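You operate a simulated robot arm through the tools that you are given. There is no shell and no other tool. Be economical: measure what you need, move in short steps, check, and stop when the job is done.

You run a simulated two-armed robot. Do the job below in one go: nothing can be reset, and whatever is moved stays where it is left.

TASK
Reset the trip at speed 2, then lift the boom to about 280 cm.
Fine: turn the speed back to 5 after the lift.

Only the result counts: the job must be done as asked and must still hold three seconds after the hand-in. Knocking over, shifting, dropping, spilling or breaking anything else fails it.

THE ROBOT
Two 7-joint arms with fingered hands on one trunk that stands fixed in place. Base frame: the origin is at the foot of the trunk, x ahead of it, y to its left, z up. Lengths are in m, angles in rad, forces in N, time in s.
The left shoulder is at [0.036, 0.163, 1.088], the right one opposite. Payload 4 kg a hand.
The TCP of each hand is the grasp point between the finger pads, 0.036 m short of the fingertips. In the tool frame z runs along the fingers and y along their closing line. Largest opening 0.124 m; the body of the gripper starts 0.042 m behind the TCP. The gripper is a hand of 4 fingers: y runs from the thumb to the fingers, the wrist lies at [-0.015, -0.099, -0.189] in the tool frame, and closing takes about 1.5 s.
Orientation is that of the tool frame in the base frame, as a unit quaternion [x, y, z, w]. With the fingers straight down and the wrist toward the robot, the tool's x, y and z point along [0, 1, 0], [1, 0, 0] and [0, 0, -1] of the base frame.

THE INTERFACE
- The arms move only by the tool nudge_tool. It takes "left_targets", "right_targets" or both (then of equal length, played together; a hand with none holds still); each is one flat list of numbers, 7 for each row, row after row: the shift along the base's x, y, z in units of 30 mm (1.0 is 30 mm), then the turn, a rotation vector about the base's x, y, z in units of 6 degrees (1.0 is 6 degrees), then the opening in per cent of the stroke, from 0 (shut) to 100 (fully open). In form: [tx, ty, tz, rx, ry, rz, gripper, tx, ty, tz, rx, ry, rz, gripper, ...]. A call has 1 to 8 rows; each row shifts and turns the commanded pose from where the row before left it. A call with a number of a shift or a turn outside -1 to 1 is refused whole. A row lasts 0.2 s, in which the tool goes at most 0.05 m and 0.15 rad; a call with a longer step from one row to the next is refused whole, and so is a gripper value outside its range. Where a pose cannot be reached the arm comes as near as it can. A force on the tool above 40 N (or 10 N above the force at the start of the call, whichever is more), or a blocked arm, ends the call early, and 0.2 s more pass. Each finger travels about 0.045 m/s and halts on what it meets, pressing with about 22 N; the grip force reading is that of the motor and also rises with nothing between the fingers. The clock runs only during rows and for 0.2 s after the last one: add rows that do not move to give the fingers time. It gives the time, the measured TCP pose, the force on the tool (base axes), the opening and the grip force at its end, in the units of the frame above (readings bear some noise), with the torque about the TCP (base axes, N m) and any sound that the robot's microphone picked up.
- Cameras (640 x 400 px; columns grow to the right, rows downward): "scene" is now at [0.1404, -0.0088, 1.3521]; the picture's right is [-0.09, -1.00, 0.01], its down [-0.22, 0.01, -0.97] and it looks along [0.97, -0.09, -0.22] (base axes); focal length 364 px, centre (320, 200). "left" rides on the left gripper at [-0.075, -0.086, -0.123] in its tool frame; the picture's right is [-0.70, -0.34, 0.63], its down [0.64, -0.68, 0.35] and it looks along [0.32, 0.65, 0.69] (tool axes); focal length 275 px, centre (320, 200). "right" rides on the right gripper at [0.075, -0.086, -0.123] in its tool frame; the picture's right is [-0.70, 0.34, -0.63], its down [-0.64, -0.68, 0.35] and it looks along [-0.32, 0.65, 0.69] (tool axes); focal length 275 px, centre (320, 200). There is no depth. A picture from a camera that has moved, and an enlarged one, comes with that camera's place and axes in the base frame and with its lens.
- capture(camera): a new picture of that camera. It takes no simulated time.
- slide_trunk(by): slides the trunk up (or, below 0, down) by that many m; the arms and the scene camera ride with it, the base frame stays. It gives what a move gives, with no picture.
- set_grasp(shape, hand): the hand has 4 fingers and takes this shape, open, in about a second: jaw (thumb against the fingers, like two jaws); tri (thumb and two fingers); tip (a fingertip pinch); poke (one finger out to press); point (the index stretched); flat (the hand flat); cup (the hand cupped); fist (a fist). The gripper value then closes the fingers along that shape, each until it touches; the sizes above hold for jaw. It gives what a move gives, with no picture.
- aim_head(pan, tilt): turns the head with the scene camera to pan (to the left, within 1.501 rad either way) and tilt (down, from -0.506 to 1.204), counted from straight ahead of the robot. It gives what a move gives.
- zoom(camera, box): a new picture of the part [left, top, right, bottom] of that camera's present view, enlarged. It takes no simulated time.
- hand_in(): hands the job in; it is judged then, once.

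Work in short steps. Places have to be worked out from the pictures, the camera data and where the tool is seen: move nearer, look again, correct. Check each grasp and each placing, and mend what went wrong. You have 120 turns and 78 pictures in all, those below and enlarged ones among them. Open the grippers and draw the arms clear of the work before you hand the job in, unless the task says otherwise; then end with one line.

The tools are called after ">>>" by a JSON object that holds its "fn" and its "kwargs". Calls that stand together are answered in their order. nudge_tool: Moves the arms, as the interface text tells. Its arguments: {"type":"object","properties":{"left_targets":{"type":"array"},"right_targets":{"type":"array"}},"required":[]} The other tools are called the same way: slide_trunk (by) slides the trunk up or down; set_grasp (shape, hand) gives the hand a shape; aim_head (pan, tilt) turns the head that bears the scene camera; capture (camera) takes a picture; zoom (camera, box) takes an enlarged picture of a part of a camera's view; hand_in () hands the job in.

At the start:

```text
clock: 0.0
left_ee_pos: [0.7015, 0.2977, 1.2782]
left_ee_rot: [0.707, 0.707, -0.001, 0.0]
left_force: [0.2, -0.2, 0.3]
left_ft_torque: [0.01, 0.01, -0.01]
left_grip_width: 0.1236
left_gripper_force: 0.0
left_shape: jaw
right_ee_pos: [0.8362, -0.3482, 1.3199]
right_ee_rot: [0.707, 0.707, 0.0, 0.0]
right_force: [1.3, -0.8, 0.1]
right_ft_torque: [0.0, 0.0, 0.01]
right_grip_width: 0.1237
right_gripper_force: 0.0
right_shape: jaw
trunk travel left (down, up): [-0.25, 0.228]
head pan, tilt: [-0.094, 0.099]
```

scene: 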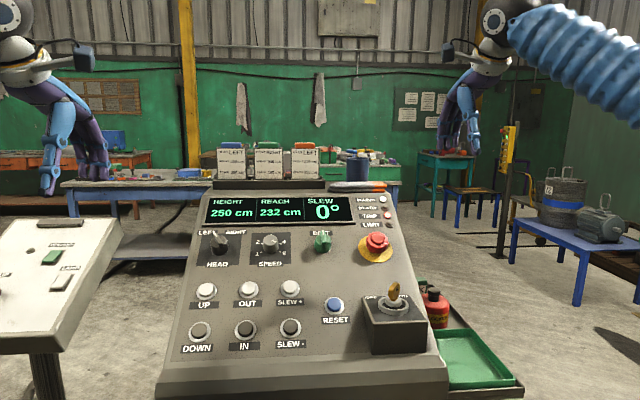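
right: 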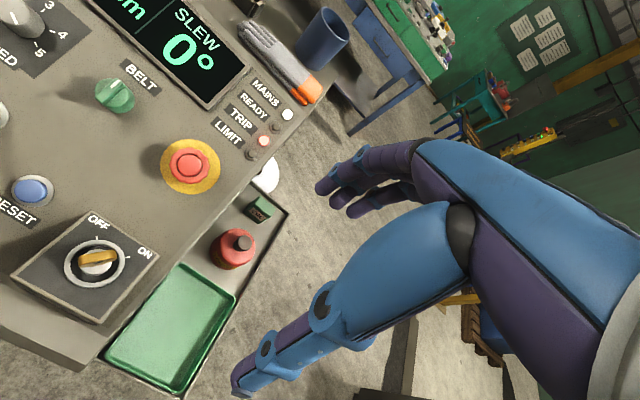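
left: 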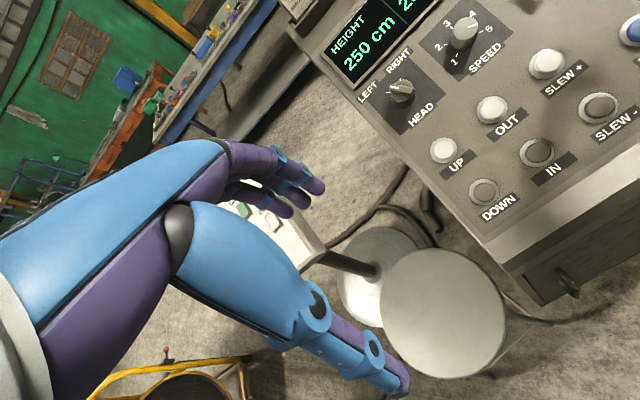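

The console shows HEIGHT 250, trip lamp lit. I zoom to read the knobs, lamps and the key switch.

>>> {"fn": "zoom", "kwargs": {"camera": "scene", "box": [180, 180, 420, 280]}}

>>> {"fn": "zoom", "kwargs": {"camera": "scene", "box": [160, 270, 440, 400]}}

>>> {"fn": "zoom", "kwargs": {"camera": "scene", "box": [0, 200, 140, 350]}}

```text
2.67 times, centred on (300, 230) of scene
camera zoom: at [0.1404, -0.0088, 1.3521], right [-0.09, -1.0, 0.01], down [-0.22, 0.01, -0.97], along [0.97, -0.09, -0.22], focal length 971 px, centre (373, 120)
```

zoom: 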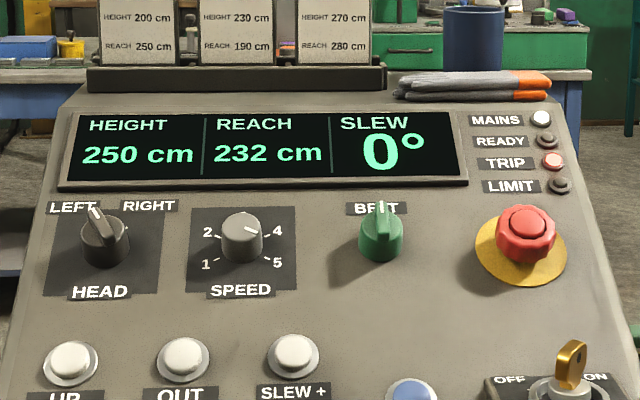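

```text
2.29 times, centred on (300, 335) of scene
camera zoom: at [0.1404, -0.0088, 1.3521], right [-0.09, -1.0, 0.01], down [-0.22, 0.01, -0.97], along [0.97, -0.09, -0.22], focal length 833 px, centre (366, -109)
```

zoom: 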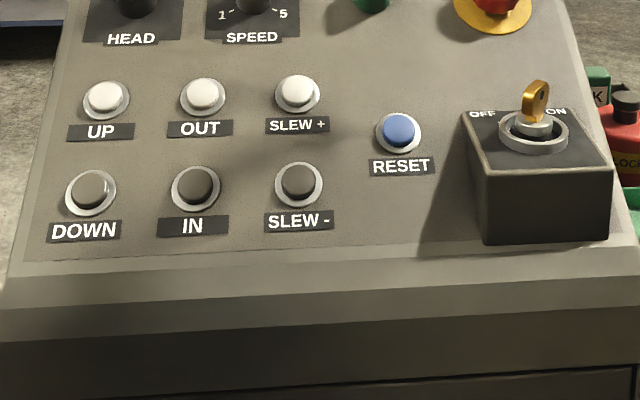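

```text
2.67 times, centred on (70, 275) of scene
camera zoom: at [0.1404, -0.0088, 1.3521], right [-0.09, -1.0, 0.01], down [-0.22, 0.01, -0.97], along [0.97, -0.09, -0.22], focal length 971 px, centre (987, 0)
```

zoom: 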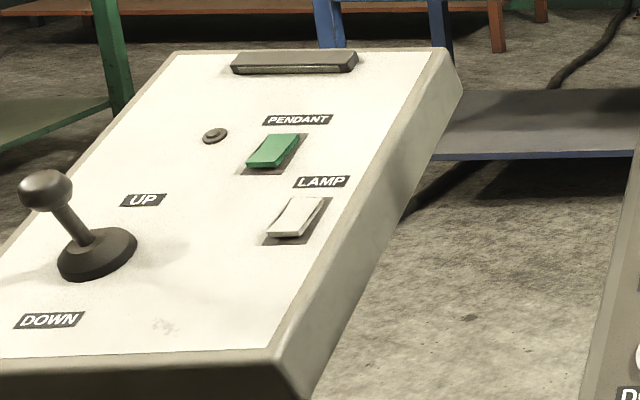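

RESET triangulates to about (0.868,-0.112,0.949), UP to (0.893,0.173,0.99), SPEED knob to (0.998,0.034,1.053); the panel slopes roughly 32°. I bring the left hand to a hover over the SPEED knob, tilted to face the panel.

>>> {"fn": "nudge_tool", "kwargs": {"left_targets": [0.8, -0.9, 0, 0, -0.67, 0, 100, 0.8, -0.9, 0, 0, -0.67, 0, 100, 0.8, -0.9, 0, 0, -0.67, 0, 100, 0.8, -0.9, -0.3, 0, -0.67, 0, 100, 0.8, -0.9, -0.3, 0, -0.67, 0, 100, 0.8, -0.9, -0.3, 0, -0.67, 0, 100, 0.8, -0.9, -0.3, 0, -0.67, 0, 100, 0.8, -0.9, -0.3, 0, -0.64, 0, 100]}}

>>> {"fn": "capture", "kwargs": {"camera": "left"}}

>>> {"fn": "capture", "kwargs": {"camera": "scene"}}

```text
clock: 1.8
left_ee_pos: [0.8961, 0.0831, 1.2329]
left_ee_rot: [0.679, 0.681, 0.195, 0.194]
left_force: [0.4, 0.3, -0.7]
left_ft_torque: [-0.01, 0.0, 0.0]
left_grip_width: 0.1237
left_gripper_force: 0.1
left_shape: jaw
right_ee_pos: [0.8385, -0.3487, 1.3189]
right_ee_rot: [0.707, 0.707, 0.0, -0.001]
right_force: [0.8, -0.7, -0.3]
right_ft_torque: [0.02, 0.04, -0.02]
right_grip_width: 0.1237
right_gripper_force: 0.1
right_shape: jaw
trunk travel left (down, up): [-0.25, 0.228]
head pan, tilt: [-0.094, 0.099]
```

```text
71 pictures are left
camera left: at [0.7584, 0.0097, 1.29], right [0.05, -0.7, -0.72], down [-0.4, 0.64, -0.65], along [0.92, 0.32, -0.24], focal length 275 px, centre (320, 200)
```

left: 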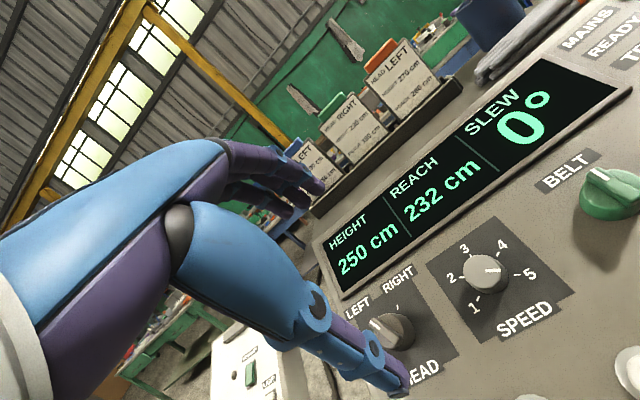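

```text
70 pictures are left
camera scene: at [0.1415, -0.01, 1.3518], right [-0.09, -1.0, 0.01], down [-0.22, 0.01, -0.97], along [0.97, -0.09, -0.22], focal length 364 px, centre (320, 200)
```

scene: 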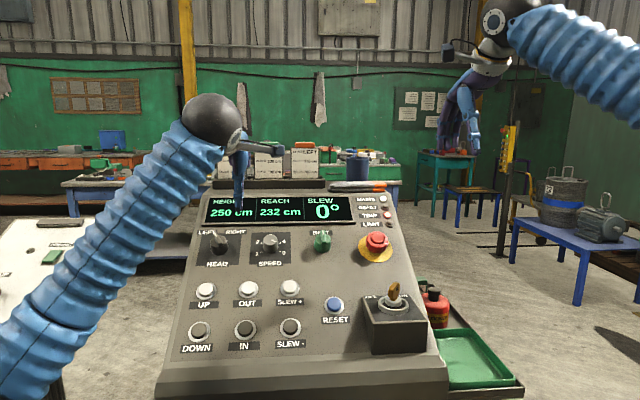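

The cards behind the console mention HEAD LEFT/RIGHT; I read them and the knob closer.

>>> {"fn": "zoom", "kwargs": {"camera": "left", "box": [280, 30, 460, 200]}}

>>> {"fn": "zoom", "kwargs": {"camera": "left", "box": [330, 200, 590, 360]}}

>>> {"fn": "zoom", "kwargs": {"camera": "scene", "box": [210, 130, 330, 190]}}

```text
2.35 times, centred on (370, 115) of left
camera zoom: at [0.7584, 0.0097, 1.29], right [0.05, -0.7, -0.72], down [-0.4, 0.64, -0.65], along [0.92, 0.32, -0.24], focal length 648 px, centre (202, 400)
```

zoom: 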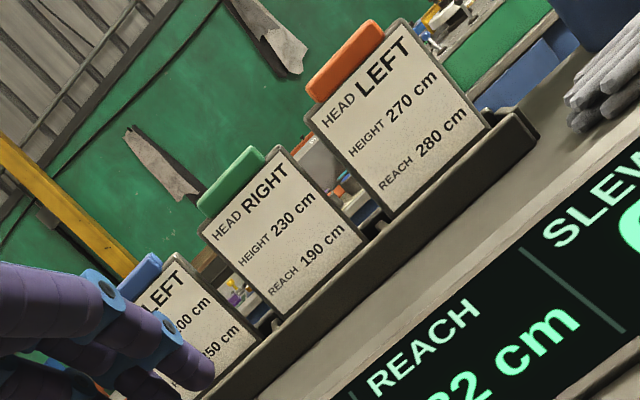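

```text
2.46 times, centred on (460, 280) of left
camera zoom: at [0.7584, 0.0097, 1.29], right [0.05, -0.7, -0.72], down [-0.4, 0.64, -0.65], along [0.92, 0.32, -0.24], focal length 678 px, centre (-25, 3)
```

zoom: 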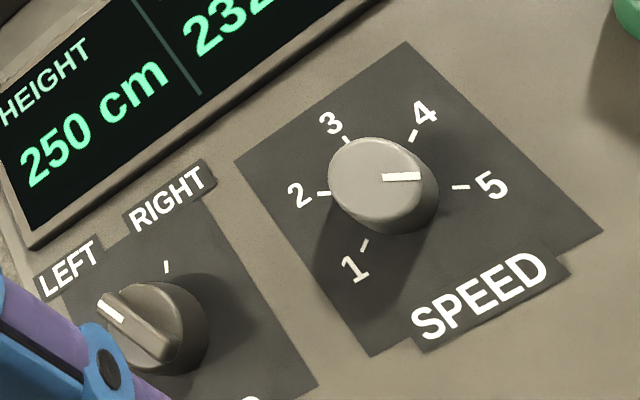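

```text
5.33 times, centred on (270, 160) of scene
camera zoom: at [0.1415, -0.01, 1.3518], right [-0.09, -1.0, 0.01], down [-0.22, 0.01, -0.97], along [0.97, -0.09, -0.22], focal length 1943 px, centre (587, 413)
```

zoom: 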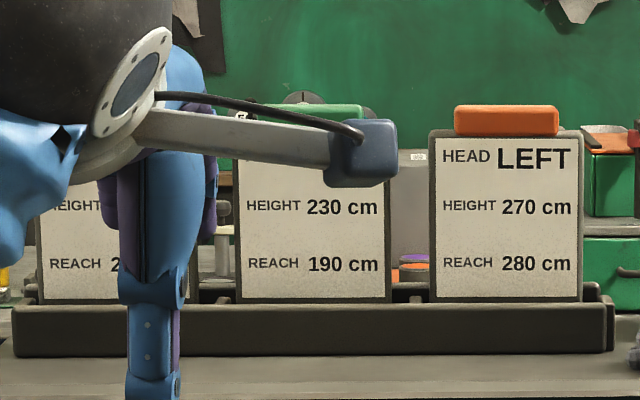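

The knob is at 5 (ticks ~55–60° apart), knob axis base at about (1.006,0.031,1.036). I lower the left hand along the panel normal to ~0.12 m above and recheck.

>>> {"fn": "nudge_tool", "kwargs": {"left_targets": [0.383, -0.433, -0.79, 0, 0, 0, 100, 0.383, -0.433, -0.79, 0, 0, 0, 100, 0.383, -0.433, -0.79, 0, 0, 0, 100, 0.383, -0.433, -0.79, 0, 0, 0, 100, 0, 0, 0, 0, 0, 0, 100]}}

>>> {"fn": "capture", "kwargs": {"camera": "left"}}

>>> {"fn": "zoom", "kwargs": {"camera": "scene", "box": [180, 160, 420, 310]}}

>>> {"fn": "capture", "kwargs": {"camera": "right"}}

```text
clock: 3.0
left_ee_pos: [0.939, 0.0323, 1.1381]
left_ee_rot: [0.68, 0.68, 0.195, 0.194]
left_force: [-0.9, 0.8, -0.4]
left_ft_torque: [-0.02, 0.0, -0.02]
left_grip_width: 0.1238
left_gripper_force: 0.1
left_shape: jaw
right_ee_pos: [0.8367, -0.3484, 1.3221]
right_ee_rot: [0.707, 0.708, 0.001, -0.001]
right_force: [-0.2, 0.4, -0.6]
right_ft_torque: [0.0, -0.03, 0.02]
right_grip_width: 0.1236
right_gripper_force: 0.1
right_shape: jaw
trunk travel left (down, up): [-0.25, 0.228]
head pan, tilt: [-0.094, 0.099]
```

```text
66 pictures are left
camera left: at [0.8006, -0.0415, 1.197], right [0.05, -0.7, -0.72], down [-0.4, 0.64, -0.66], along [0.92, 0.32, -0.24], focal length 275 px, centre (320, 200)
```

left: 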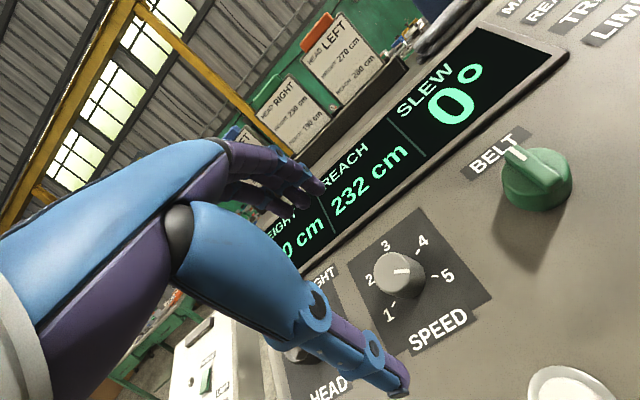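

```text
2.67 times, centred on (300, 235) of scene
camera zoom: at [0.1398, -0.0086, 1.3523], right [-0.09, -1.0, 0.01], down [-0.22, 0.01, -0.97], along [0.97, -0.09, -0.22], focal length 971 px, centre (373, 107)
```

zoom: 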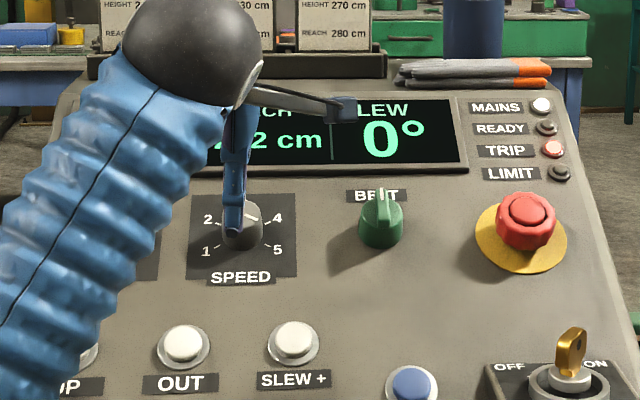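

```text
64 pictures are left
camera right: at [0.75, -0.2724, 1.4434], right [0.34, -0.7, 0.63], down [-0.68, -0.64, -0.35], along [0.65, -0.32, -0.69], focal length 275 px, centre (320, 200)
```

right: 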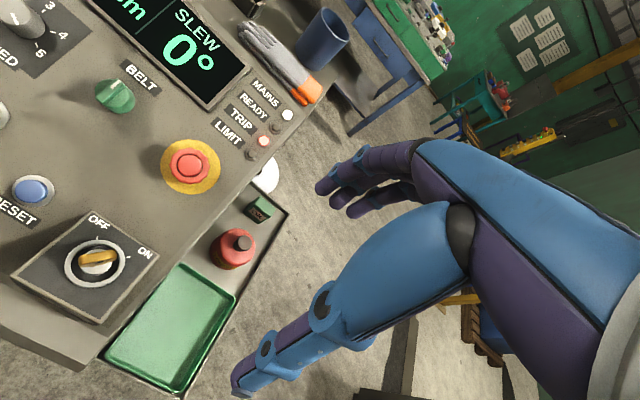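

I zoom the left view for better knob geometry before approaching.

>>> {"fn": "zoom", "kwargs": {"camera": "left", "box": [320, 200, 500, 360]}}

```text
2.50 times, centred on (410, 280) of left
camera zoom: at [0.8006, -0.0415, 1.197], right [0.05, -0.7, -0.72], down [-0.4, 0.64, -0.66], along [0.92, 0.32, -0.24], focal length 688 px, centre (95, 0)
```

zoom: 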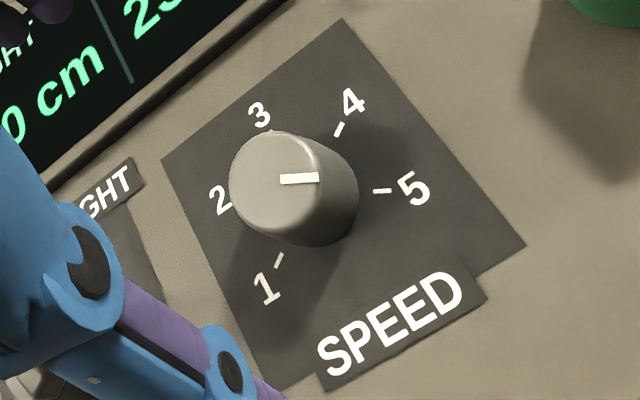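

Refined: knob axis base ≈(1.007,0.031,1.033), height ≈0.031, Ø≈0.035, and the TCP is on its axis 0.125 above. Pre-rotate the hand ~55° clockwise about the panel normal and part-close.

>>> {"fn": "nudge_tool", "kwargs": {"left_targets": [0, 0, 0, 0.61, 0, -0.975, 60, 0, 0, 0, 0.61, 0, -0.975, 60, 0, 0, 0, 0.61, 0, -0.975, 60, 0, 0, 0, 0.61, 0, -0.975, 60, 0, 0, 0, 0.61, 0, -0.975, 60, 0, 0, 0, 0.61, 0, -0.975, 60, 0, 0, 0, 0.61, 0, -0.975, 60, 0, 0, 0, 0.61, 0, -0.975, 60]}}

>>> {"fn": "nudge_tool", "kwargs": {"left_targets": [0, 0, 0, 0, 0, 0, 60, 0, 0, 0, 0, 0, 0, 60]}}

>>> {"fn": "capture", "kwargs": {"camera": "left"}}

>>> {"fn": "zoom", "kwargs": {"camera": "scene", "box": [120, 130, 420, 310]}}

```text
clock: 4.8
left_ee_pos: [0.939, 0.0295, 1.1393]
left_ee_rot: [0.918, 0.287, 0.262, 0.082]
left_force: [0.5, -0.7, -0.2]
left_ft_torque: [0.0, 0.03, -0.01]
left_grip_width: 0.0749
left_gripper_force: 0.1
left_shape: jaw
right_ee_pos: [0.8356, -0.348, 1.3204]
right_ee_rot: [0.706, 0.708, 0.0, 0.0]
right_force: [0.6, -0.1, 0.0]
right_ft_torque: [0.04, 0.02, 0.0]
right_grip_width: 0.1233
right_gripper_force: 0.1
right_shape: jaw
trunk travel left (down, up): [-0.25, 0.228]
head pan, tilt: [-0.094, 0.099]
```

```text
clock: 5.4
left_ee_pos: [0.9398, 0.0297, 1.1397]
left_ee_rot: [0.918, 0.287, 0.262, 0.082]
left_force: [0.5, -1.4, -0.3]
left_ft_torque: [0.01, -0.01, -0.04]
left_grip_width: 0.0747
left_gripper_force: 0.0
left_shape: jaw
right_ee_pos: [0.8359, -0.3489, 1.3194]
right_ee_rot: [0.708, 0.707, 0.0, 0.0]
right_force: [0.6, -0.2, -0.1]
right_ft_torque: [0.01, -0.01, 0.01]
right_grip_width: 0.1235
right_gripper_force: 0.0
right_shape: jaw
trunk travel left (down, up): [-0.25, 0.228]
head pan, tilt: [-0.094, 0.099]
```

```text
62 pictures are left
camera left: at [0.7803, 0.0588, 1.184], right [-0.31, -0.12, -0.94], down [0.3, 0.93, -0.22], along [0.9, -0.35, -0.25], focal length 275 px, centre (320, 200)
```

left: 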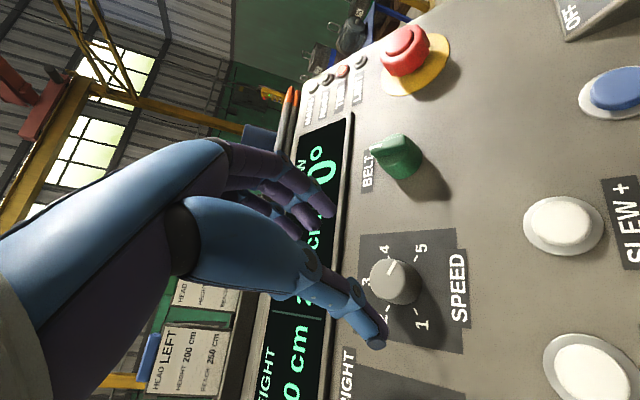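

```text
2.13 times, centred on (270, 220) of scene
camera zoom: at [0.1405, -0.009, 1.3521], right [-0.09, -1.0, 0.01], down [-0.22, 0.01, -0.97], along [0.97, -0.09, -0.22], focal length 777 px, centre (427, 157)
```

zoom: 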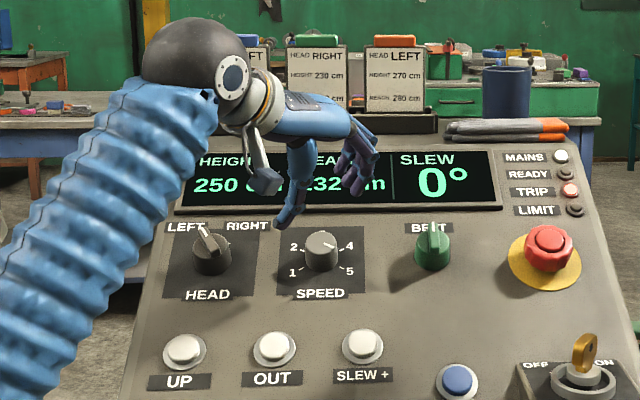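

Hand is rotated and part-open (0.075). I descend two thirds of the way along the normal and check the clearance.

>>> {"fn": "nudge_tool", "kwargs": {"left_targets": [0.518, 0.01, -0.806, 0, 0, 0, 60, 0.518, 0.01, -0.806, 0, 0, 0, 60, 0, 0, 0, 0, 0, 0, 60]}}

>>> {"fn": "capture", "kwargs": {"camera": "left"}}

>>> {"fn": "zoom", "kwargs": {"camera": "scene", "box": [180, 170, 380, 300]}}

```text
clock: 6.2
left_ee_pos: [0.9715, 0.0305, 1.0906]
left_ee_rot: [0.917, 0.288, 0.263, 0.082]
left_force: [0.0, 0.5, -0.8]
left_ft_torque: [0.01, -0.01, 0.0]
left_grip_width: 0.0745
left_gripper_force: 0.1
left_shape: jaw
right_ee_pos: [0.8363, -0.3488, 1.3202]
right_ee_rot: [0.707, 0.707, 0.0, 0.0]
right_force: [-0.5, -0.5, -0.8]
right_ft_torque: [0.01, 0.01, -0.02]
right_grip_width: 0.1236
right_gripper_force: 0.0
right_shape: jaw
trunk travel left (down, up): [-0.25, 0.228]
head pan, tilt: [-0.094, 0.099]
```

```text
60 pictures are left
camera left: at [0.8123, 0.058, 1.136], right [-0.31, -0.12, -0.94], down [0.3, 0.93, -0.22], along [0.9, -0.35, -0.25], focal length 275 px, centre (320, 200)
```

left: 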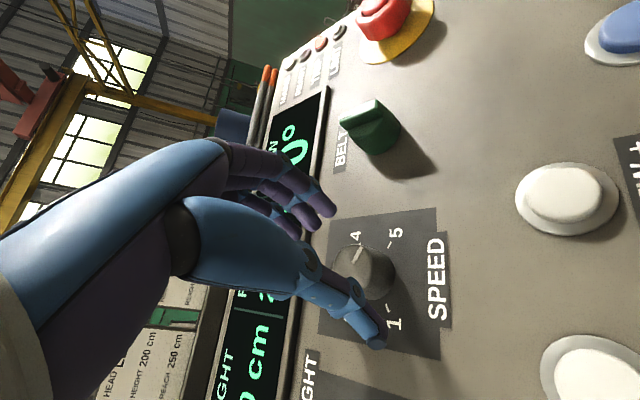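

```text
3.08 times, centred on (280, 235) of scene
camera zoom: at [0.1401, -0.009, 1.3522], right [-0.09, -1.0, 0.01], down [-0.22, 0.01, -0.97], along [0.97, -0.09, -0.22], focal length 1121 px, centre (443, 92)
```

zoom: 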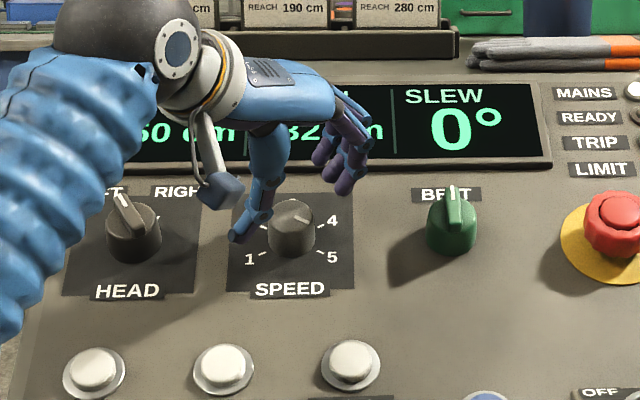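

The fingers straddle the knob well. I descend the last ~26 mm and close.

>>> {"fn": "nudge_tool", "kwargs": {"left_targets": [0.46, 0, -0.735, 0, 0, 0, 60, 0, 0, 0, 0, 0, 0, 60, 0, 0, 0, 0, 0, 0, 0, 0, 0, 0, 0, 0, 0, 0, 0, 0, 0, 0, 0, 0, 0, 0, 0, 0, 0, 0, 0, 0, 0, 0, 0, 0, 0, 0, 0]}}

>>> {"fn": "capture", "kwargs": {"camera": "left"}}

>>> {"fn": "zoom", "kwargs": {"camera": "scene", "box": [180, 170, 380, 300]}}

```text
clock: 7.8
left_ee_pos: [0.9852, 0.0297, 1.0707]
left_ee_rot: [0.917, 0.289, 0.262, 0.083]
left_force: [-5.3, 2.4, -1.5]
left_ft_torque: [-0.07, 0.06, 0.01]
left_grip_width: 0.0346
left_gripper_force: 22.1
left_shape: jaw
right_ee_pos: [0.835, -0.3487, 1.3195]
right_ee_rot: [0.707, 0.707, 0.0, 0.0]
right_force: [-0.4, -0.3, -0.4]
right_ft_torque: [-0.01, -0.01, -0.03]
right_grip_width: 0.1238
right_gripper_force: 0.0
right_shape: jaw
trunk travel left (down, up): [-0.25, 0.228]
head pan, tilt: [-0.094, 0.099]
```

```text
58 pictures are left
camera left: at [0.825, 0.0579, 1.116], right [-0.31, -0.12, -0.94], down [0.3, 0.93, -0.22], along [0.9, -0.35, -0.25], focal length 275 px, centre (320, 200)
```

left: 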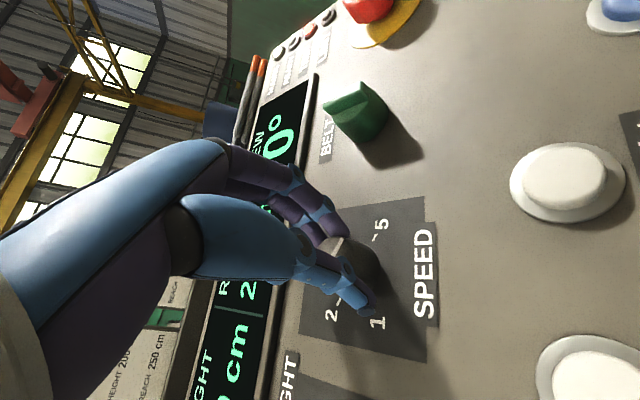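

```text
3.08 times, centred on (280, 235) of scene
camera zoom: at [0.14, -0.0088, 1.3521], right [-0.09, -1.0, 0.01], down [-0.22, 0.01, -0.97], along [0.97, -0.09, -0.22], focal length 1121 px, centre (443, 92)
```

zoom: 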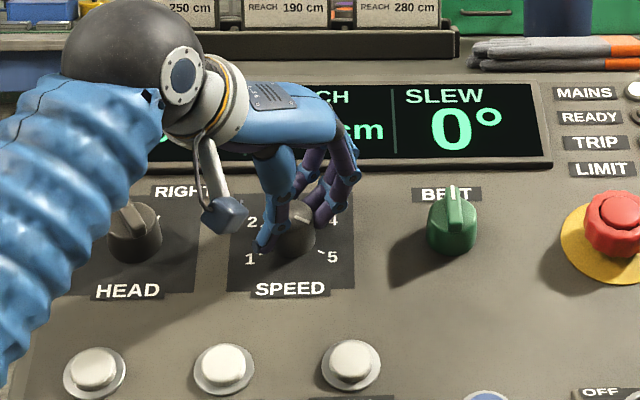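

Gripped at 0.0346 m with small side force. Now turn counter-clockwise 55°.

>>> {"fn": "nudge_tool", "kwargs": {"left_targets": [0, 0, 0, -0.61, 0, 0.975, 0, 0, 0, 0, -0.61, 0, 0.975, 0, 0, 0, 0, -0.61, 0, 0.975, 0, 0, 0, 0, -0.61, 0, 0.975, 0, 0, 0, 0, -0.61, 0, 0.975, 0, 0, 0, 0, -0.61, 0, 0.975, 0, 0, 0, 0, -0.61, 0, 0.975, 0, 0, 0, 0, -0.61, 0, 0.975, 0]}}

>>> {"fn": "capture", "kwargs": {"camera": "left"}}

```text
clock: 9.6
left_ee_pos: [0.983, 0.0286, 1.0697]
left_ee_rot: [0.679, 0.68, 0.194, 0.195]
left_force: [-0.2, -11.6, 10.2]
left_ft_torque: [-0.22, -0.37, -0.24]
left_grip_width: 0.0337
left_gripper_force: 21.9
left_shape: jaw
right_ee_pos: [0.835, -0.3493, 1.3198]
right_ee_rot: [0.707, 0.707, 0.001, -0.001]
right_force: [0.2, 0.0, -0.1]
right_ft_torque: [-0.01, -0.01, 0.02]
right_grip_width: 0.1236
right_gripper_force: 0.1
right_shape: jaw
trunk travel left (down, up): [-0.25, 0.228]
head pan, tilt: [-0.094, 0.099]
```

```text
56 pictures are left
camera left: at [0.8452, -0.0453, 1.1283], right [0.05, -0.7, -0.72], down [-0.39, 0.64, -0.66], along [0.92, 0.32, -0.24], focal length 275 px, centre (320, 200)
```

left: 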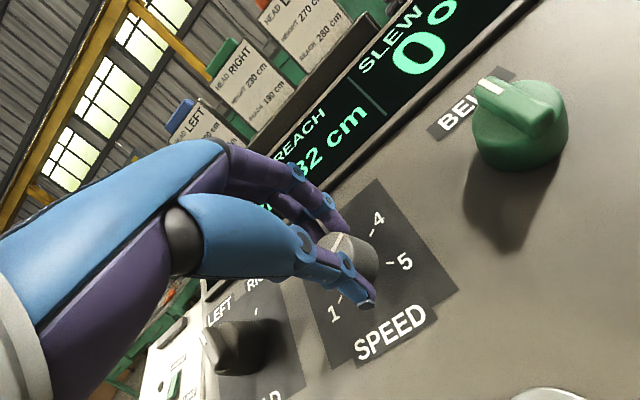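

The knob followed (pointer now toward 4). Side forces are moderate; continue counter-clockwise in a shorter chunk.

>>> {"fn": "nudge_tool", "kwargs": {"left_targets": [0, 0, 0, -0.61, 0, 0.975, 0, 0, 0, 0, -0.61, 0, 0.975, 0, 0, 0, 0, -0.61, 0, 0.975, 0, 0, 0, 0, -0.61, 0, 0.975, 0, 0, 0, 0, -0.61, 0, 0.975, 0]}}

>>> {"fn": "zoom", "kwargs": {"camera": "left", "box": [230, 160, 480, 380]}}

```text
clock: 10.8
left_ee_pos: [0.9821, 0.0286, 1.07]
left_ee_rot: [0.447, 0.851, 0.128, 0.245]
left_force: [7.7, -19.3, 16.3]
left_ft_torque: [-0.25, -0.57, -0.31]
left_grip_width: 0.0337
left_gripper_force: 22.1
left_shape: jaw
right_ee_pos: [0.8357, -0.3511, 1.3203]
right_ee_rot: [0.707, 0.707, 0.0, -0.001]
right_force: [0.2, 0.0, -0.2]
right_ft_torque: [0.01, -0.03, 0.03]
right_grip_width: 0.1237
right_gripper_force: 0.1
right_shape: jaw
trunk travel left (down, up): [-0.25, 0.228]
head pan, tilt: [-0.094, 0.099]
```

```text
1.82 times, centred on (355, 270) of left
camera zoom: at [0.8934, -0.0799, 1.1587], right [0.44, -0.76, -0.47], down [-0.6, 0.14, -0.79], along [0.67, 0.63, -0.4], focal length 500 px, centre (256, 73)
```

zoom: 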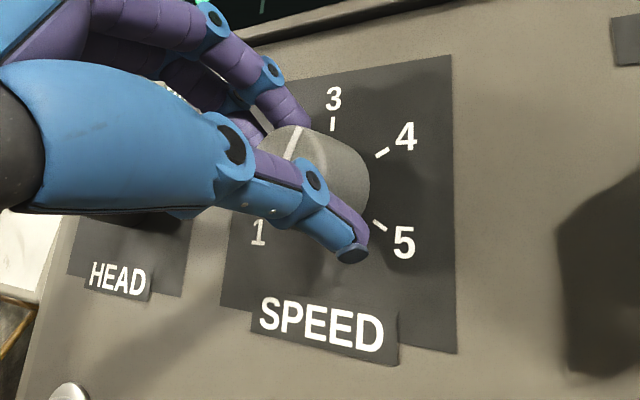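

Pointer is nearing 3. Turn ~20° more, then open the fingers to relieve the side load.

>>> {"fn": "nudge_tool", "kwargs": {"left_targets": [0, 0, 0, -0.61, 0, 0.975, 0, 0, 0, 0, -0.61, 0, 0.975, 0, 0, 0, 0, -0.61, 0, 0.975, 0, 0, 0, 0, 0, 0, 0, 60, 0, 0, 0, 0, 0, 0, 60, 0, 0, 0, 0, 0, 0, 60, 0, 0, 0, 0, 0, 0, 60, 0, 0, 0, 0, 0, 0, 60]}}

>>> {"fn": "zoom", "kwargs": {"camera": "left", "box": [230, 160, 480, 380]}}

```text
clock: 12.6
left_ee_pos: [0.9826, 0.0309, 1.0686]
left_ee_rot: [0.287, 0.917, 0.082, 0.264]
left_force: [-0.4, 0.1, 1.4]
left_ft_torque: [0.01, 0.0, 0.01]
left_grip_width: 0.0742
left_gripper_force: 0.1
left_shape: jaw
right_ee_pos: [0.8358, -0.3489, 1.3199]
right_ee_rot: [0.707, 0.708, 0.0, 0.0]
right_force: [-0.4, -0.3, 0.2]
right_ft_torque: [-0.02, 0.01, 0.0]
right_grip_width: 0.1237
right_gripper_force: 0.1
right_shape: jaw
trunk travel left (down, up): [-0.25, 0.228]
head pan, tilt: [-0.094, 0.099]
```

```text
1.82 times, centred on (355, 270) of left
camera zoom: at [0.9283, -0.0812, 1.1788], right [0.66, -0.67, -0.34], down [-0.6, -0.19, -0.78], along [0.46, 0.71, -0.53], focal length 500 px, centre (256, 73)
```

zoom: 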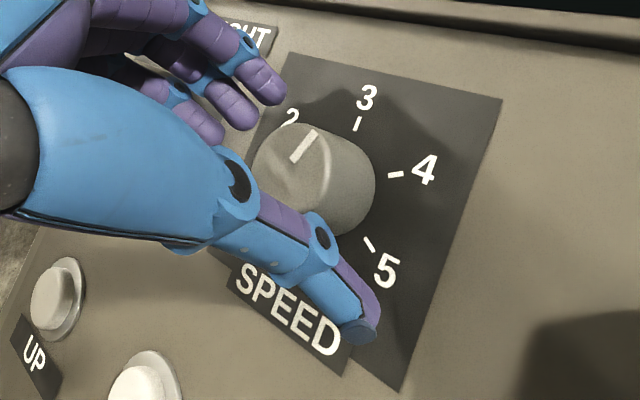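

Knob now at 3. With open fingers I rotate the hand back clockwise 55° for a second grip.

>>> {"fn": "nudge_tool", "kwargs": {"left_targets": [0, 0, 0, 0.61, 0, -0.975, 60, 0, 0, 0, 0.61, 0, -0.975, 60, 0, 0, 0, 0.61, 0, -0.975, 60, 0, 0, 0, 0.61, 0, -0.975, 60, 0, 0, 0, 0.61, 0, -0.975, 60, 0, 0, 0, 0.61, 0, -0.975, 60, 0, 0, 0, 0.61, 0, -0.975, 60, 0, 0, 0, 0.61, 0, -0.975, 60]}}

>>> {"fn": "zoom", "kwargs": {"camera": "left", "box": [230, 160, 480, 380]}}

```text
clock: 14.4
left_ee_pos: [0.9853, 0.0308, 1.068]
left_ee_rot: [0.68, 0.68, 0.194, 0.194]
left_force: [-0.5, -0.6, -0.5]
left_ft_torque: [-0.01, 0.01, -0.01]
left_grip_width: 0.0741
left_gripper_force: 0.2
left_shape: jaw
right_ee_pos: [0.8364, -0.3488, 1.3192]
right_ee_rot: [0.707, 0.707, 0.0, -0.001]
right_force: [0.1, -0.3, -0.3]
right_ft_torque: [0.03, 0.02, 0.03]
right_grip_width: 0.1234
right_gripper_force: 0.1
right_shape: jaw
trunk travel left (down, up): [-0.25, 0.228]
head pan, tilt: [-0.094, 0.099]
```

```text
1.82 times, centred on (355, 270) of left
camera zoom: at [0.8459, -0.0428, 1.1265], right [0.05, -0.7, -0.72], down [-0.39, 0.65, -0.65], along [0.92, 0.31, -0.24], focal length 500 px, centre (256, 73)
```

zoom: 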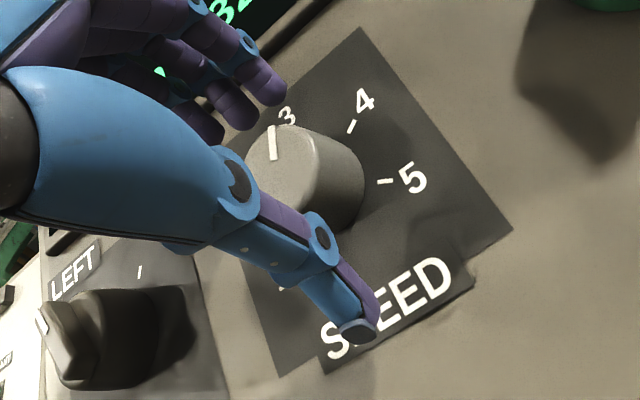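

Pointer at 3. Close and turn another ~58° counter-clockwise to 2.

>>> {"fn": "nudge_tool", "kwargs": {"left_targets": [0, 0, 0, 0, 0, 0, 0, 0, 0, 0, 0, 0, 0, 0, 0, 0, 0, 0, 0, 0, 0, 0, 0, 0, 0, 0, 0, 0, 0, 0, 0, 0, 0, 0, 0, 0, 0, 0, 0, 0, 0, 0]}}

>>> {"fn": "nudge_tool", "kwargs": {"left_targets": [0, 0, 0, -0.61, 0, 0.975, 0, 0, 0, 0, -0.61, 0, 0.975, 0, 0, 0, 0, -0.61, 0, 0.975, 0, 0, 0, 0, -0.61, 0, 0.975, 0, 0, 0, 0, -0.61, 0, 0.975, 0, 0, 0, 0, -0.61, 0, 0.975, 0, 0, 0, 0, -0.61, 0, 0.975, 0, 0, 0, 0, -0.61, 0, 0.975, 0]}}

>>> {"fn": "zoom", "kwargs": {"camera": "left", "box": [230, 160, 480, 380]}}

```text
clock: 15.8
left_ee_pos: [0.9836, 0.0304, 1.0675]
left_ee_rot: [0.68, 0.68, 0.194, 0.194]
left_force: [-5.9, 0.7, -1.2]
left_ft_torque: [-0.01, -0.01, 0.04]
left_grip_width: 0.0366
left_gripper_force: 22.2
left_shape: jaw
right_ee_pos: [0.8362, -0.3485, 1.3206]
right_ee_rot: [0.708, 0.707, 0.001, 0.0]
right_force: [-0.2, 0.0, 0.2]
right_ft_torque: [-0.02, 0.01, 0.02]
right_grip_width: 0.1238
right_gripper_force: 0.0
right_shape: jaw
trunk travel left (down, up): [-0.25, 0.228]
head pan, tilt: [-0.094, 0.099]
```

```text
clock: 17.6
left_ee_pos: [0.9836, 0.0296, 1.0686]
left_ee_rot: [0.287, 0.917, 0.082, 0.265]
left_force: [0.1, -17.3, 0.9]
left_ft_torque: [-0.21, 0.0, -0.2]
left_grip_width: 0.0364
left_gripper_force: 21.7
left_shape: jaw
right_ee_pos: [0.8358, -0.3508, 1.319]
right_ee_rot: [0.707, 0.707, 0.0, 0.0]
right_force: [-0.6, 0.3, 0.4]
right_ft_torque: [0.0, 0.0, -0.01]
right_grip_width: 0.1239
right_gripper_force: 0.1
right_shape: jaw
trunk travel left (down, up): [-0.25, 0.228]
head pan, tilt: [-0.094, 0.099]
```

```text
1.82 times, centred on (355, 270) of left
camera zoom: at [0.929, -0.083, 1.1796], right [0.66, -0.67, -0.33], down [-0.59, -0.19, -0.78], along [0.46, 0.71, -0.53], focal length 500 px, centre (256, 73)
```

zoom: 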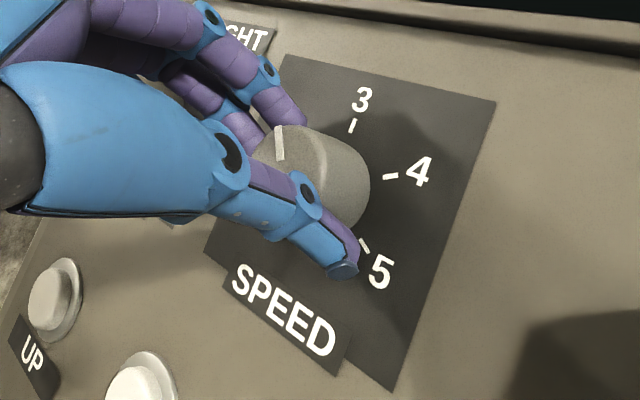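

Release and look where the pointer settles.

>>> {"fn": "nudge_tool", "kwargs": {"left_targets": [0, 0, 0, 0, 0, 0, 60, 0, 0, 0, 0, 0, 0, 60, 0, 0, 0, 0, 0, 0, 60, 0, 0, 0, 0, 0, 0, 60, -0.5, 0, 0.8, 0, 0, 0, 60, -0.5, 0, 0.8, 0, 0, 0, 60, -0.5, 0, 0.8, 0, 0, 0, 60]}}

>>> {"fn": "zoom", "kwargs": {"camera": "left", "box": [230, 160, 480, 380]}}

>>> {"fn": "zoom", "kwargs": {"camera": "scene", "box": [180, 170, 380, 300]}}

```text
clock: 19.2
left_ee_pos: [0.9369, 0.0298, 1.1429]
left_ee_rot: [0.288, 0.917, 0.082, 0.263]
left_force: [-0.3, -0.2, 0.2]
left_ft_torque: [-0.01, -0.04, -0.02]
left_grip_width: 0.0739
left_gripper_force: 0.1
left_shape: jaw
right_ee_pos: [0.8354, -0.3477, 1.3201]
right_ee_rot: [0.707, 0.707, 0.0, 0.0]
right_force: [0.4, 0.6, 0.0]
right_ft_torque: [-0.02, -0.02, -0.01]
right_grip_width: 0.1238
right_gripper_force: 0.1
right_shape: jaw
trunk travel left (down, up): [-0.25, 0.228]
head pan, tilt: [-0.094, 0.099]
```

```text
1.82 times, centred on (355, 270) of left
camera zoom: at [0.8833, -0.0825, 1.2538], right [0.66, -0.67, -0.34], down [-0.6, -0.19, -0.78], along [0.46, 0.71, -0.53], focal length 500 px, centre (256, 73)
```

zoom: 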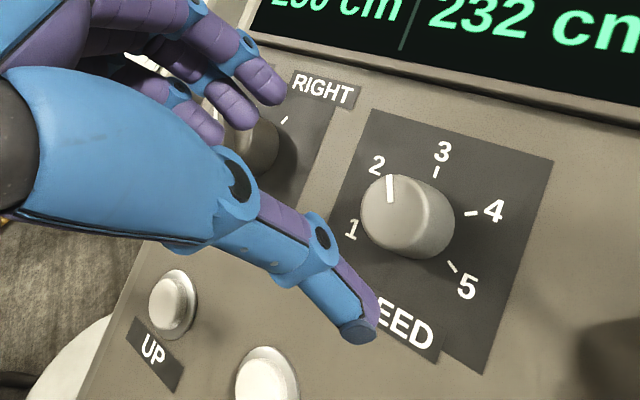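

```text
3.08 times, centred on (280, 235) of scene
camera zoom: at [0.1398, -0.0092, 1.3522], right [-0.09, -1.0, 0.01], down [-0.22, 0.01, -0.97], along [0.97, -0.09, -0.22], focal length 1121 px, centre (443, 92)
```

zoom: 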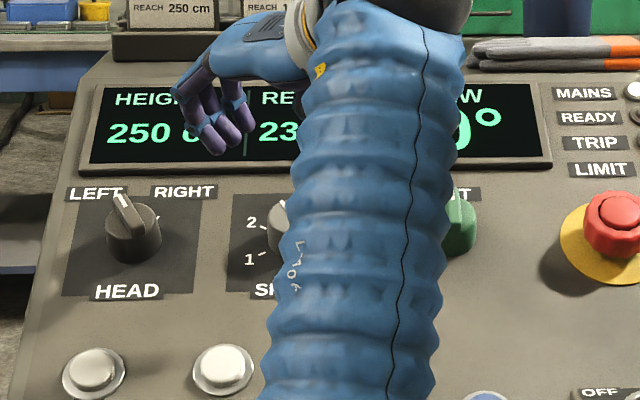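

The pointer seems between 3 and 2 (some slip). I rotate the hand back to neutral for a clear look.

>>> {"fn": "nudge_tool", "kwargs": {"left_targets": [0, 0, 0, 0.61, 0, -0.975, 60, 0, 0, 0, 0.61, 0, -0.975, 60, 0, 0, 0, 0.61, 0, -0.975, 60, 0, 0, 0, 0.61, 0, -0.975, 60, 0, 0, 0, 0.61, 0, -0.975, 60, 0, 0, 0, 0.61, 0, -0.975, 60, 0, 0, 0, 0.61, 0, -0.975, 60, 0, 0, 0, 0.61, 0, -0.975, 60]}}

>>> {"fn": "zoom", "kwargs": {"camera": "left", "box": [320, 200, 500, 360]}}

```text
clock: 21.0
left_ee_pos: [0.9393, 0.0302, 1.1401]
left_ee_rot: [0.68, 0.68, 0.195, 0.195]
left_force: [-0.3, -1.0, -0.2]
left_ft_torque: [0.01, -0.01, -0.02]
left_grip_width: 0.0741
left_gripper_force: 0.0
left_shape: jaw
right_ee_pos: [0.8358, -0.348, 1.3203]
right_ee_rot: [0.707, 0.707, -0.001, 0.0]
right_force: [0.3, 0.3, 0.4]
right_ft_torque: [-0.04, -0.01, 0.0]
right_grip_width: 0.1237
right_gripper_force: 0.0
right_shape: jaw
trunk travel left (down, up): [-0.25, 0.228]
head pan, tilt: [-0.094, 0.099]
```

```text
2.50 times, centred on (410, 280) of left
camera zoom: at [0.8007, -0.0423, 1.198], right [0.05, -0.7, -0.72], down [-0.39, 0.65, -0.65], along [0.92, 0.31, -0.24], focal length 688 px, centre (95, 0)
```

zoom: 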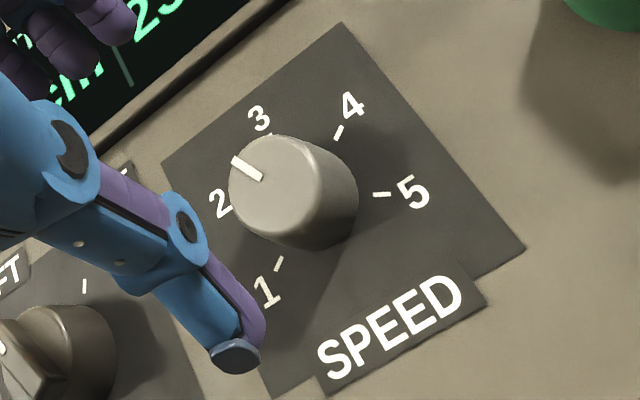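

Pointer is ≈24° past 3 toward 2; ~34° more needed. Repeat the grip with pre-rotation that held well the first time (−55°), then descend and close.

>>> {"fn": "nudge_tool", "kwargs": {"left_targets": [0, 0, 0, 0.61, 0, -0.975, 60, 0, 0, 0, 0.61, 0, -0.975, 60, 0, 0, 0, 0.61, 0, -0.975, 60, 0, 0, 0, 0.61, 0, -0.975, 60, 0, 0, 0, 0.61, 0, -0.975, 60, 0, 0, 0, 0.61, 0, -0.975, 60, 0, 0, 0, 0.61, 0, -0.975, 60, 0, 0, 0, 0.61, 0, -0.975, 60]}}

>>> {"fn": "nudge_tool", "kwargs": {"left_targets": [0.51, 0, -0.806, 0, 0, 0, 60, 0.51, 0, -0.806, 0, 0, 0, 60, 0.51, 0, -0.806, 0, 0, 0, 60, 0, 0, 0, 0, 0, 0, 60, 0, 0, 0, 0, 0, 0, 0, 0, 0, 0, 0, 0, 0, 0, 0, 0, 0, 0, 0, 0, 0, 0, 0, 0, 0, 0, 0, 0]}}

>>> {"fn": "nudge_tool", "kwargs": {"left_targets": [0, 0, 0, 0, 0, 0, 0, 0, 0, 0, 0, 0, 0, 0, 0, 0, 0, -0.61, 0, 0.975, 0, 0, 0, 0, -0.61, 0, 0.975, 0, 0, 0, 0, -0.61, 0, 0.975, 0, 0, 0, 0, -0.61, 0, 0.975, 0, 0, 0, 0, -0.61, 0, 0.975, 0]}}

>>> {"fn": "capture", "kwargs": {"camera": "left"}}

```text
clock: 22.8
left_ee_pos: [0.9399, 0.0318, 1.1394]
left_ee_rot: [0.917, 0.287, 0.263, 0.082]
left_force: [-0.2, 0.4, 0.2]
left_ft_torque: [0.01, 0.0, 0.02]
left_grip_width: 0.074
left_gripper_force: 0.1
left_shape: jaw
right_ee_pos: [0.8364, -0.3482, 1.3201]
right_ee_rot: [0.707, 0.707, 0.0, 0.0]
right_force: [-0.6, 0.4, -0.6]
right_ft_torque: [0.01, 0.01, -0.01]
right_grip_width: 0.1237
right_gripper_force: 0.1
right_shape: jaw
trunk travel left (down, up): [-0.25, 0.228]
head pan, tilt: [-0.094, 0.099]
```

```text
clock: 24.6
left_ee_pos: [0.9852, 0.0296, 1.0659]
left_ee_rot: [0.917, 0.288, 0.263, 0.082]
left_force: [-6.3, 2.6, 0.2]
left_ft_torque: [-0.1, -0.02, -0.04]
left_grip_width: 0.0382
left_gripper_force: 22.0
left_shape: jaw
right_ee_pos: [0.8357, -0.3487, 1.321]
right_ee_rot: [0.707, 0.707, -0.001, 0.0]
right_force: [-0.6, 0.2, -0.2]
right_ft_torque: [0.01, 0.0, 0.01]
right_grip_width: 0.1237
right_gripper_force: 0.1
right_shape: jaw
trunk travel left (down, up): [-0.25, 0.228]
head pan, tilt: [-0.094, 0.099]
```

```text
clock: 26.2
left_ee_pos: [0.9853, 0.0299, 1.0661]
left_ee_rot: [0.791, 0.547, 0.225, 0.157]
left_force: [-3.9, -8.7, -4.6]
left_ft_torque: [-0.21, -0.1, -0.18]
left_grip_width: 0.0369
left_gripper_force: 21.9
left_shape: jaw
right_ee_pos: [0.8365, -0.3502, 1.3197]
right_ee_rot: [0.707, 0.707, 0.001, -0.001]
right_force: [-0.3, -0.3, -0.3]
right_ft_torque: [-0.03, 0.01, 0.02]
right_grip_width: 0.1239
right_gripper_force: 0.2
right_shape: jaw
trunk travel left (down, up): [-0.25, 0.228]
head pan, tilt: [-0.094, 0.099]
```

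```text
48 pictures are left
camera left: at [0.8298, -0.0093, 1.1144], right [-0.14, -0.53, -0.83], down [-0.17, 0.84, -0.51], along [0.98, 0.07, -0.21], focal length 275 px, centre (320, 200)
```

left: 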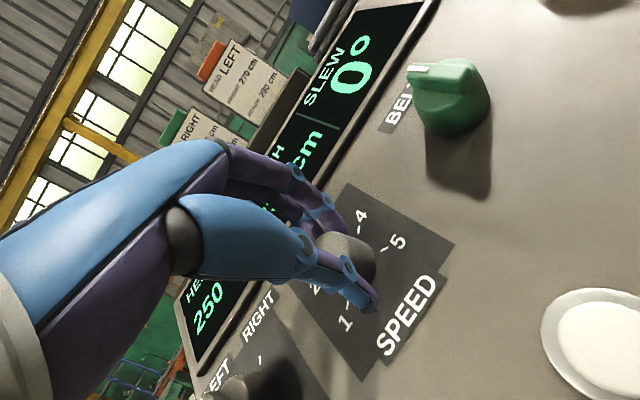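

Pointer hidden by fingers; release, lift, return to neutral and look.

>>> {"fn": "nudge_tool", "kwargs": {"left_targets": [0, 0, 0, 0, 0, 0, 60, 0, 0, 0, 0, 0, 0, 60, 0, 0, 0, 0, 0, 0, 60, 0, 0, 0, 0, 0, 0, 60, 0, 0, 0, 0, 0, 0, 60, -0.51, 0, 0.806, -0.61, 0, 0.975, 60, -0.51, 0, 0.806, -0.61, 0, 0.975, 60, -0.51, 0, 0.806, -0.61, 0, 0.975, 60]}}

>>> {"fn": "zoom", "kwargs": {"camera": "left", "box": [320, 200, 500, 360]}}

```text
clock: 28.0
left_ee_pos: [0.9392, 0.0319, 1.1389]
left_ee_rot: [0.678, 0.681, 0.195, 0.195]
left_force: [0.0, 1.1, -0.6]
left_ft_torque: [0.04, -0.04, 0.01]
left_grip_width: 0.0741
left_gripper_force: 0.0
left_shape: jaw
right_ee_pos: [0.8358, -0.3492, 1.3203]
right_ee_rot: [0.707, 0.707, 0.0, 0.0]
right_force: [0.2, 0.6, -0.8]
right_ft_torque: [0.03, 0.01, -0.04]
right_grip_width: 0.1238
right_gripper_force: 0.1
right_shape: jaw
trunk travel left (down, up): [-0.25, 0.228]
head pan, tilt: [-0.094, 0.099]
```

```text
2.50 times, centred on (410, 280) of left
camera zoom: at [0.8017, -0.0426, 1.1979], right [0.05, -0.7, -0.72], down [-0.4, 0.64, -0.66], along [0.92, 0.32, -0.24], focal length 688 px, centre (95, 0)
```

zoom: 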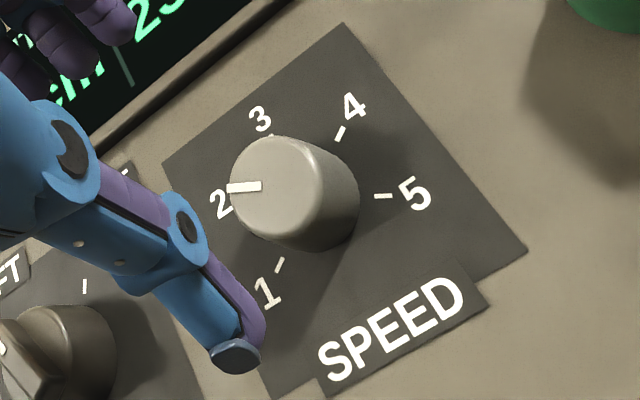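

The pointer is squarely at 2. Now move the left hand off toward UP (high) and bring the right hand to a hover over RESET, tilted to the panel.

>>> {"fn": "nudge_tool", "kwargs": {"left_targets": [-0.87, 0.95, 0.5, 0, 0, 0, 60, -0.87, 0.95, 0.2, 0, 0, 0, 60, -0.87, 0.95, 0, 0, 0, 0, 60, -0.87, 0.95, 0, 0, 0, 0, 60, -0.87, 0.95, 0, 0, 0, 0, 60, 0, 0, 0, 0, 0, 0, 60, 0, 0, 0, 0, 0, 0, 60, 0, 0, 0, 0, 0, 0, 60], "right_targets": [-0.24, 0.98, -0.7, 0, -0.67, 0, 100, -0.24, 0.98, -0.7, 0, -0.67, 0, 100, -0.24, 0.98, -0.7, 0, -0.67, 0, 100, -0.24, 0.98, -0.7, 0, -0.67, 0, 100, -0.24, 0.98, -0.7, 0, -0.67, 0, 100, -0.24, 0.98, -0.7, 0, -0.67, 0, 100, -0.24, 0.98, -0.7, 0, -0.67, 0, 100, -0.24, 0.98, -0.7, 0, -0.64, 0, 100]}}

>>> {"fn": "set_grasp", "kwargs": {"shape": "poke", "hand": "right"}}

>>> {"fn": "set_grasp", "kwargs": {"shape": "poke", "hand": "left"}}

>>> {"fn": "capture", "kwargs": {"camera": "right"}}

>>> {"fn": "capture", "kwargs": {"camera": "left"}}

>>> {"fn": "capture", "kwargs": {"camera": "scene"}}

```text
clock: 29.8
left_ee_pos: [0.8118, 0.1749, 1.1597]
left_ee_rot: [0.681, 0.679, 0.193, 0.195]
left_force: [0.4, -0.3, -0.4]
left_ft_torque: [0.01, 0.03, -0.01]
left_grip_width: 0.0741
left_gripper_force: 0.1
left_shape: jaw
right_ee_pos: [0.7814, -0.1144, 1.1518]
right_ee_rot: [0.68, 0.679, 0.196, 0.196]
right_force: [0.8, 0.1, -0.5]
right_ft_torque: [-0.02, -0.01, -0.02]
right_grip_width: 0.1238
right_gripper_force: 0.0
right_shape: jaw
trunk travel left (down, up): [-0.25, 0.228]
head pan, tilt: [-0.094, 0.099]
```

```text
clock: 30.7
left_ee_pos: [0.8106, 0.1741, 1.16]
left_ee_rot: [0.68, 0.68, 0.194, 0.194]
left_force: [0.3, 0.2, 1.0]
left_ft_torque: [0.05, 0.0, 0.03]
left_grip_width: 0.074
left_gripper_force: 0.1
left_shape: jaw
right_ee_pos: [0.7813, -0.112, 1.1539]
right_ee_rot: [0.68, 0.68, 0.194, 0.195]
right_force: [-0.5, 0.7, -0.3]
right_ft_torque: [-0.02, -0.01, 0.02]
right_grip_width: 0.0001
right_gripper_force: 0.1
right_shape: poke
trunk travel left (down, up): [-0.25, 0.228]
head pan, tilt: [-0.094, 0.099]
```

```text
clock: 31.6
left_ee_pos: [0.8095, 0.1743, 1.1606]
left_ee_rot: [0.68, 0.68, 0.195, 0.195]
left_force: [-0.2, -0.6, -0.6]
left_ft_torque: [-0.04, 0.0, -0.01]
left_grip_width: 0.0
left_gripper_force: 0.1
left_shape: poke
right_ee_pos: [0.7801, -0.1129, 1.1523]
right_ee_rot: [0.68, 0.68, 0.194, 0.194]
right_force: [-0.6, 0.6, 0.6]
right_ft_torque: [0.0, 0.01, -0.01]
right_grip_width: 0.0002
right_gripper_force: 0.1
right_shape: poke
trunk travel left (down, up): [-0.25, 0.228]
head pan, tilt: [-0.094, 0.099]
```

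```text
46 pictures are left
camera right: at [0.6434, -0.0372, 1.2123], right [-0.05, -0.7, 0.72], down [-0.4, -0.64, -0.65], along [0.92, -0.32, -0.24], focal length 275 px, centre (320, 200)
```

right: 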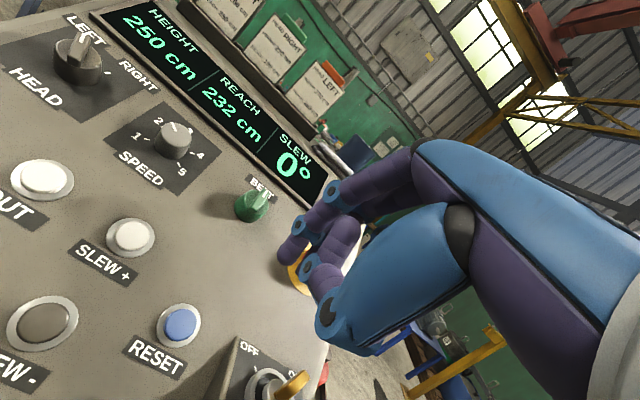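

```text
45 pictures are left
camera left: at [0.6729, 0.1003, 1.2185], right [0.05, -0.7, -0.72], down [-0.4, 0.64, -0.65], along [0.92, 0.32, -0.24], focal length 275 px, centre (320, 200)
```

left: 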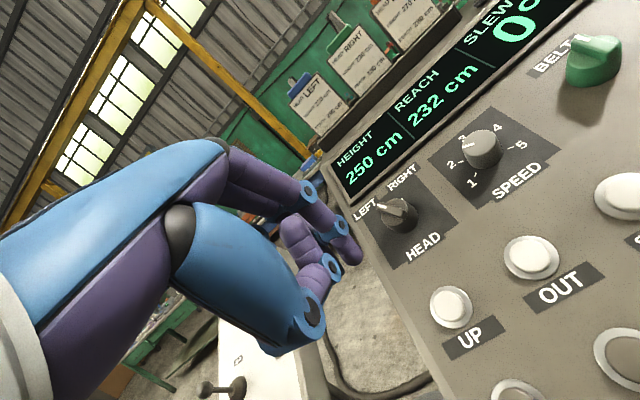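

```text
44 pictures are left
camera scene: at [0.1405, -0.0089, 1.3521], right [-0.09, -1.0, 0.01], down [-0.22, 0.01, -0.97], along [0.97, -0.09, -0.22], focal length 364 px, centre (320, 200)
```

scene: 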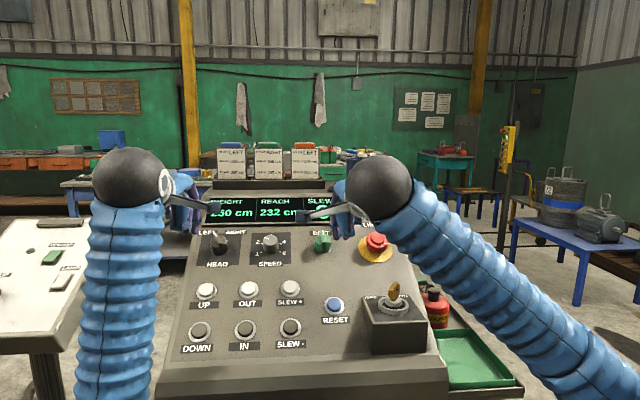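

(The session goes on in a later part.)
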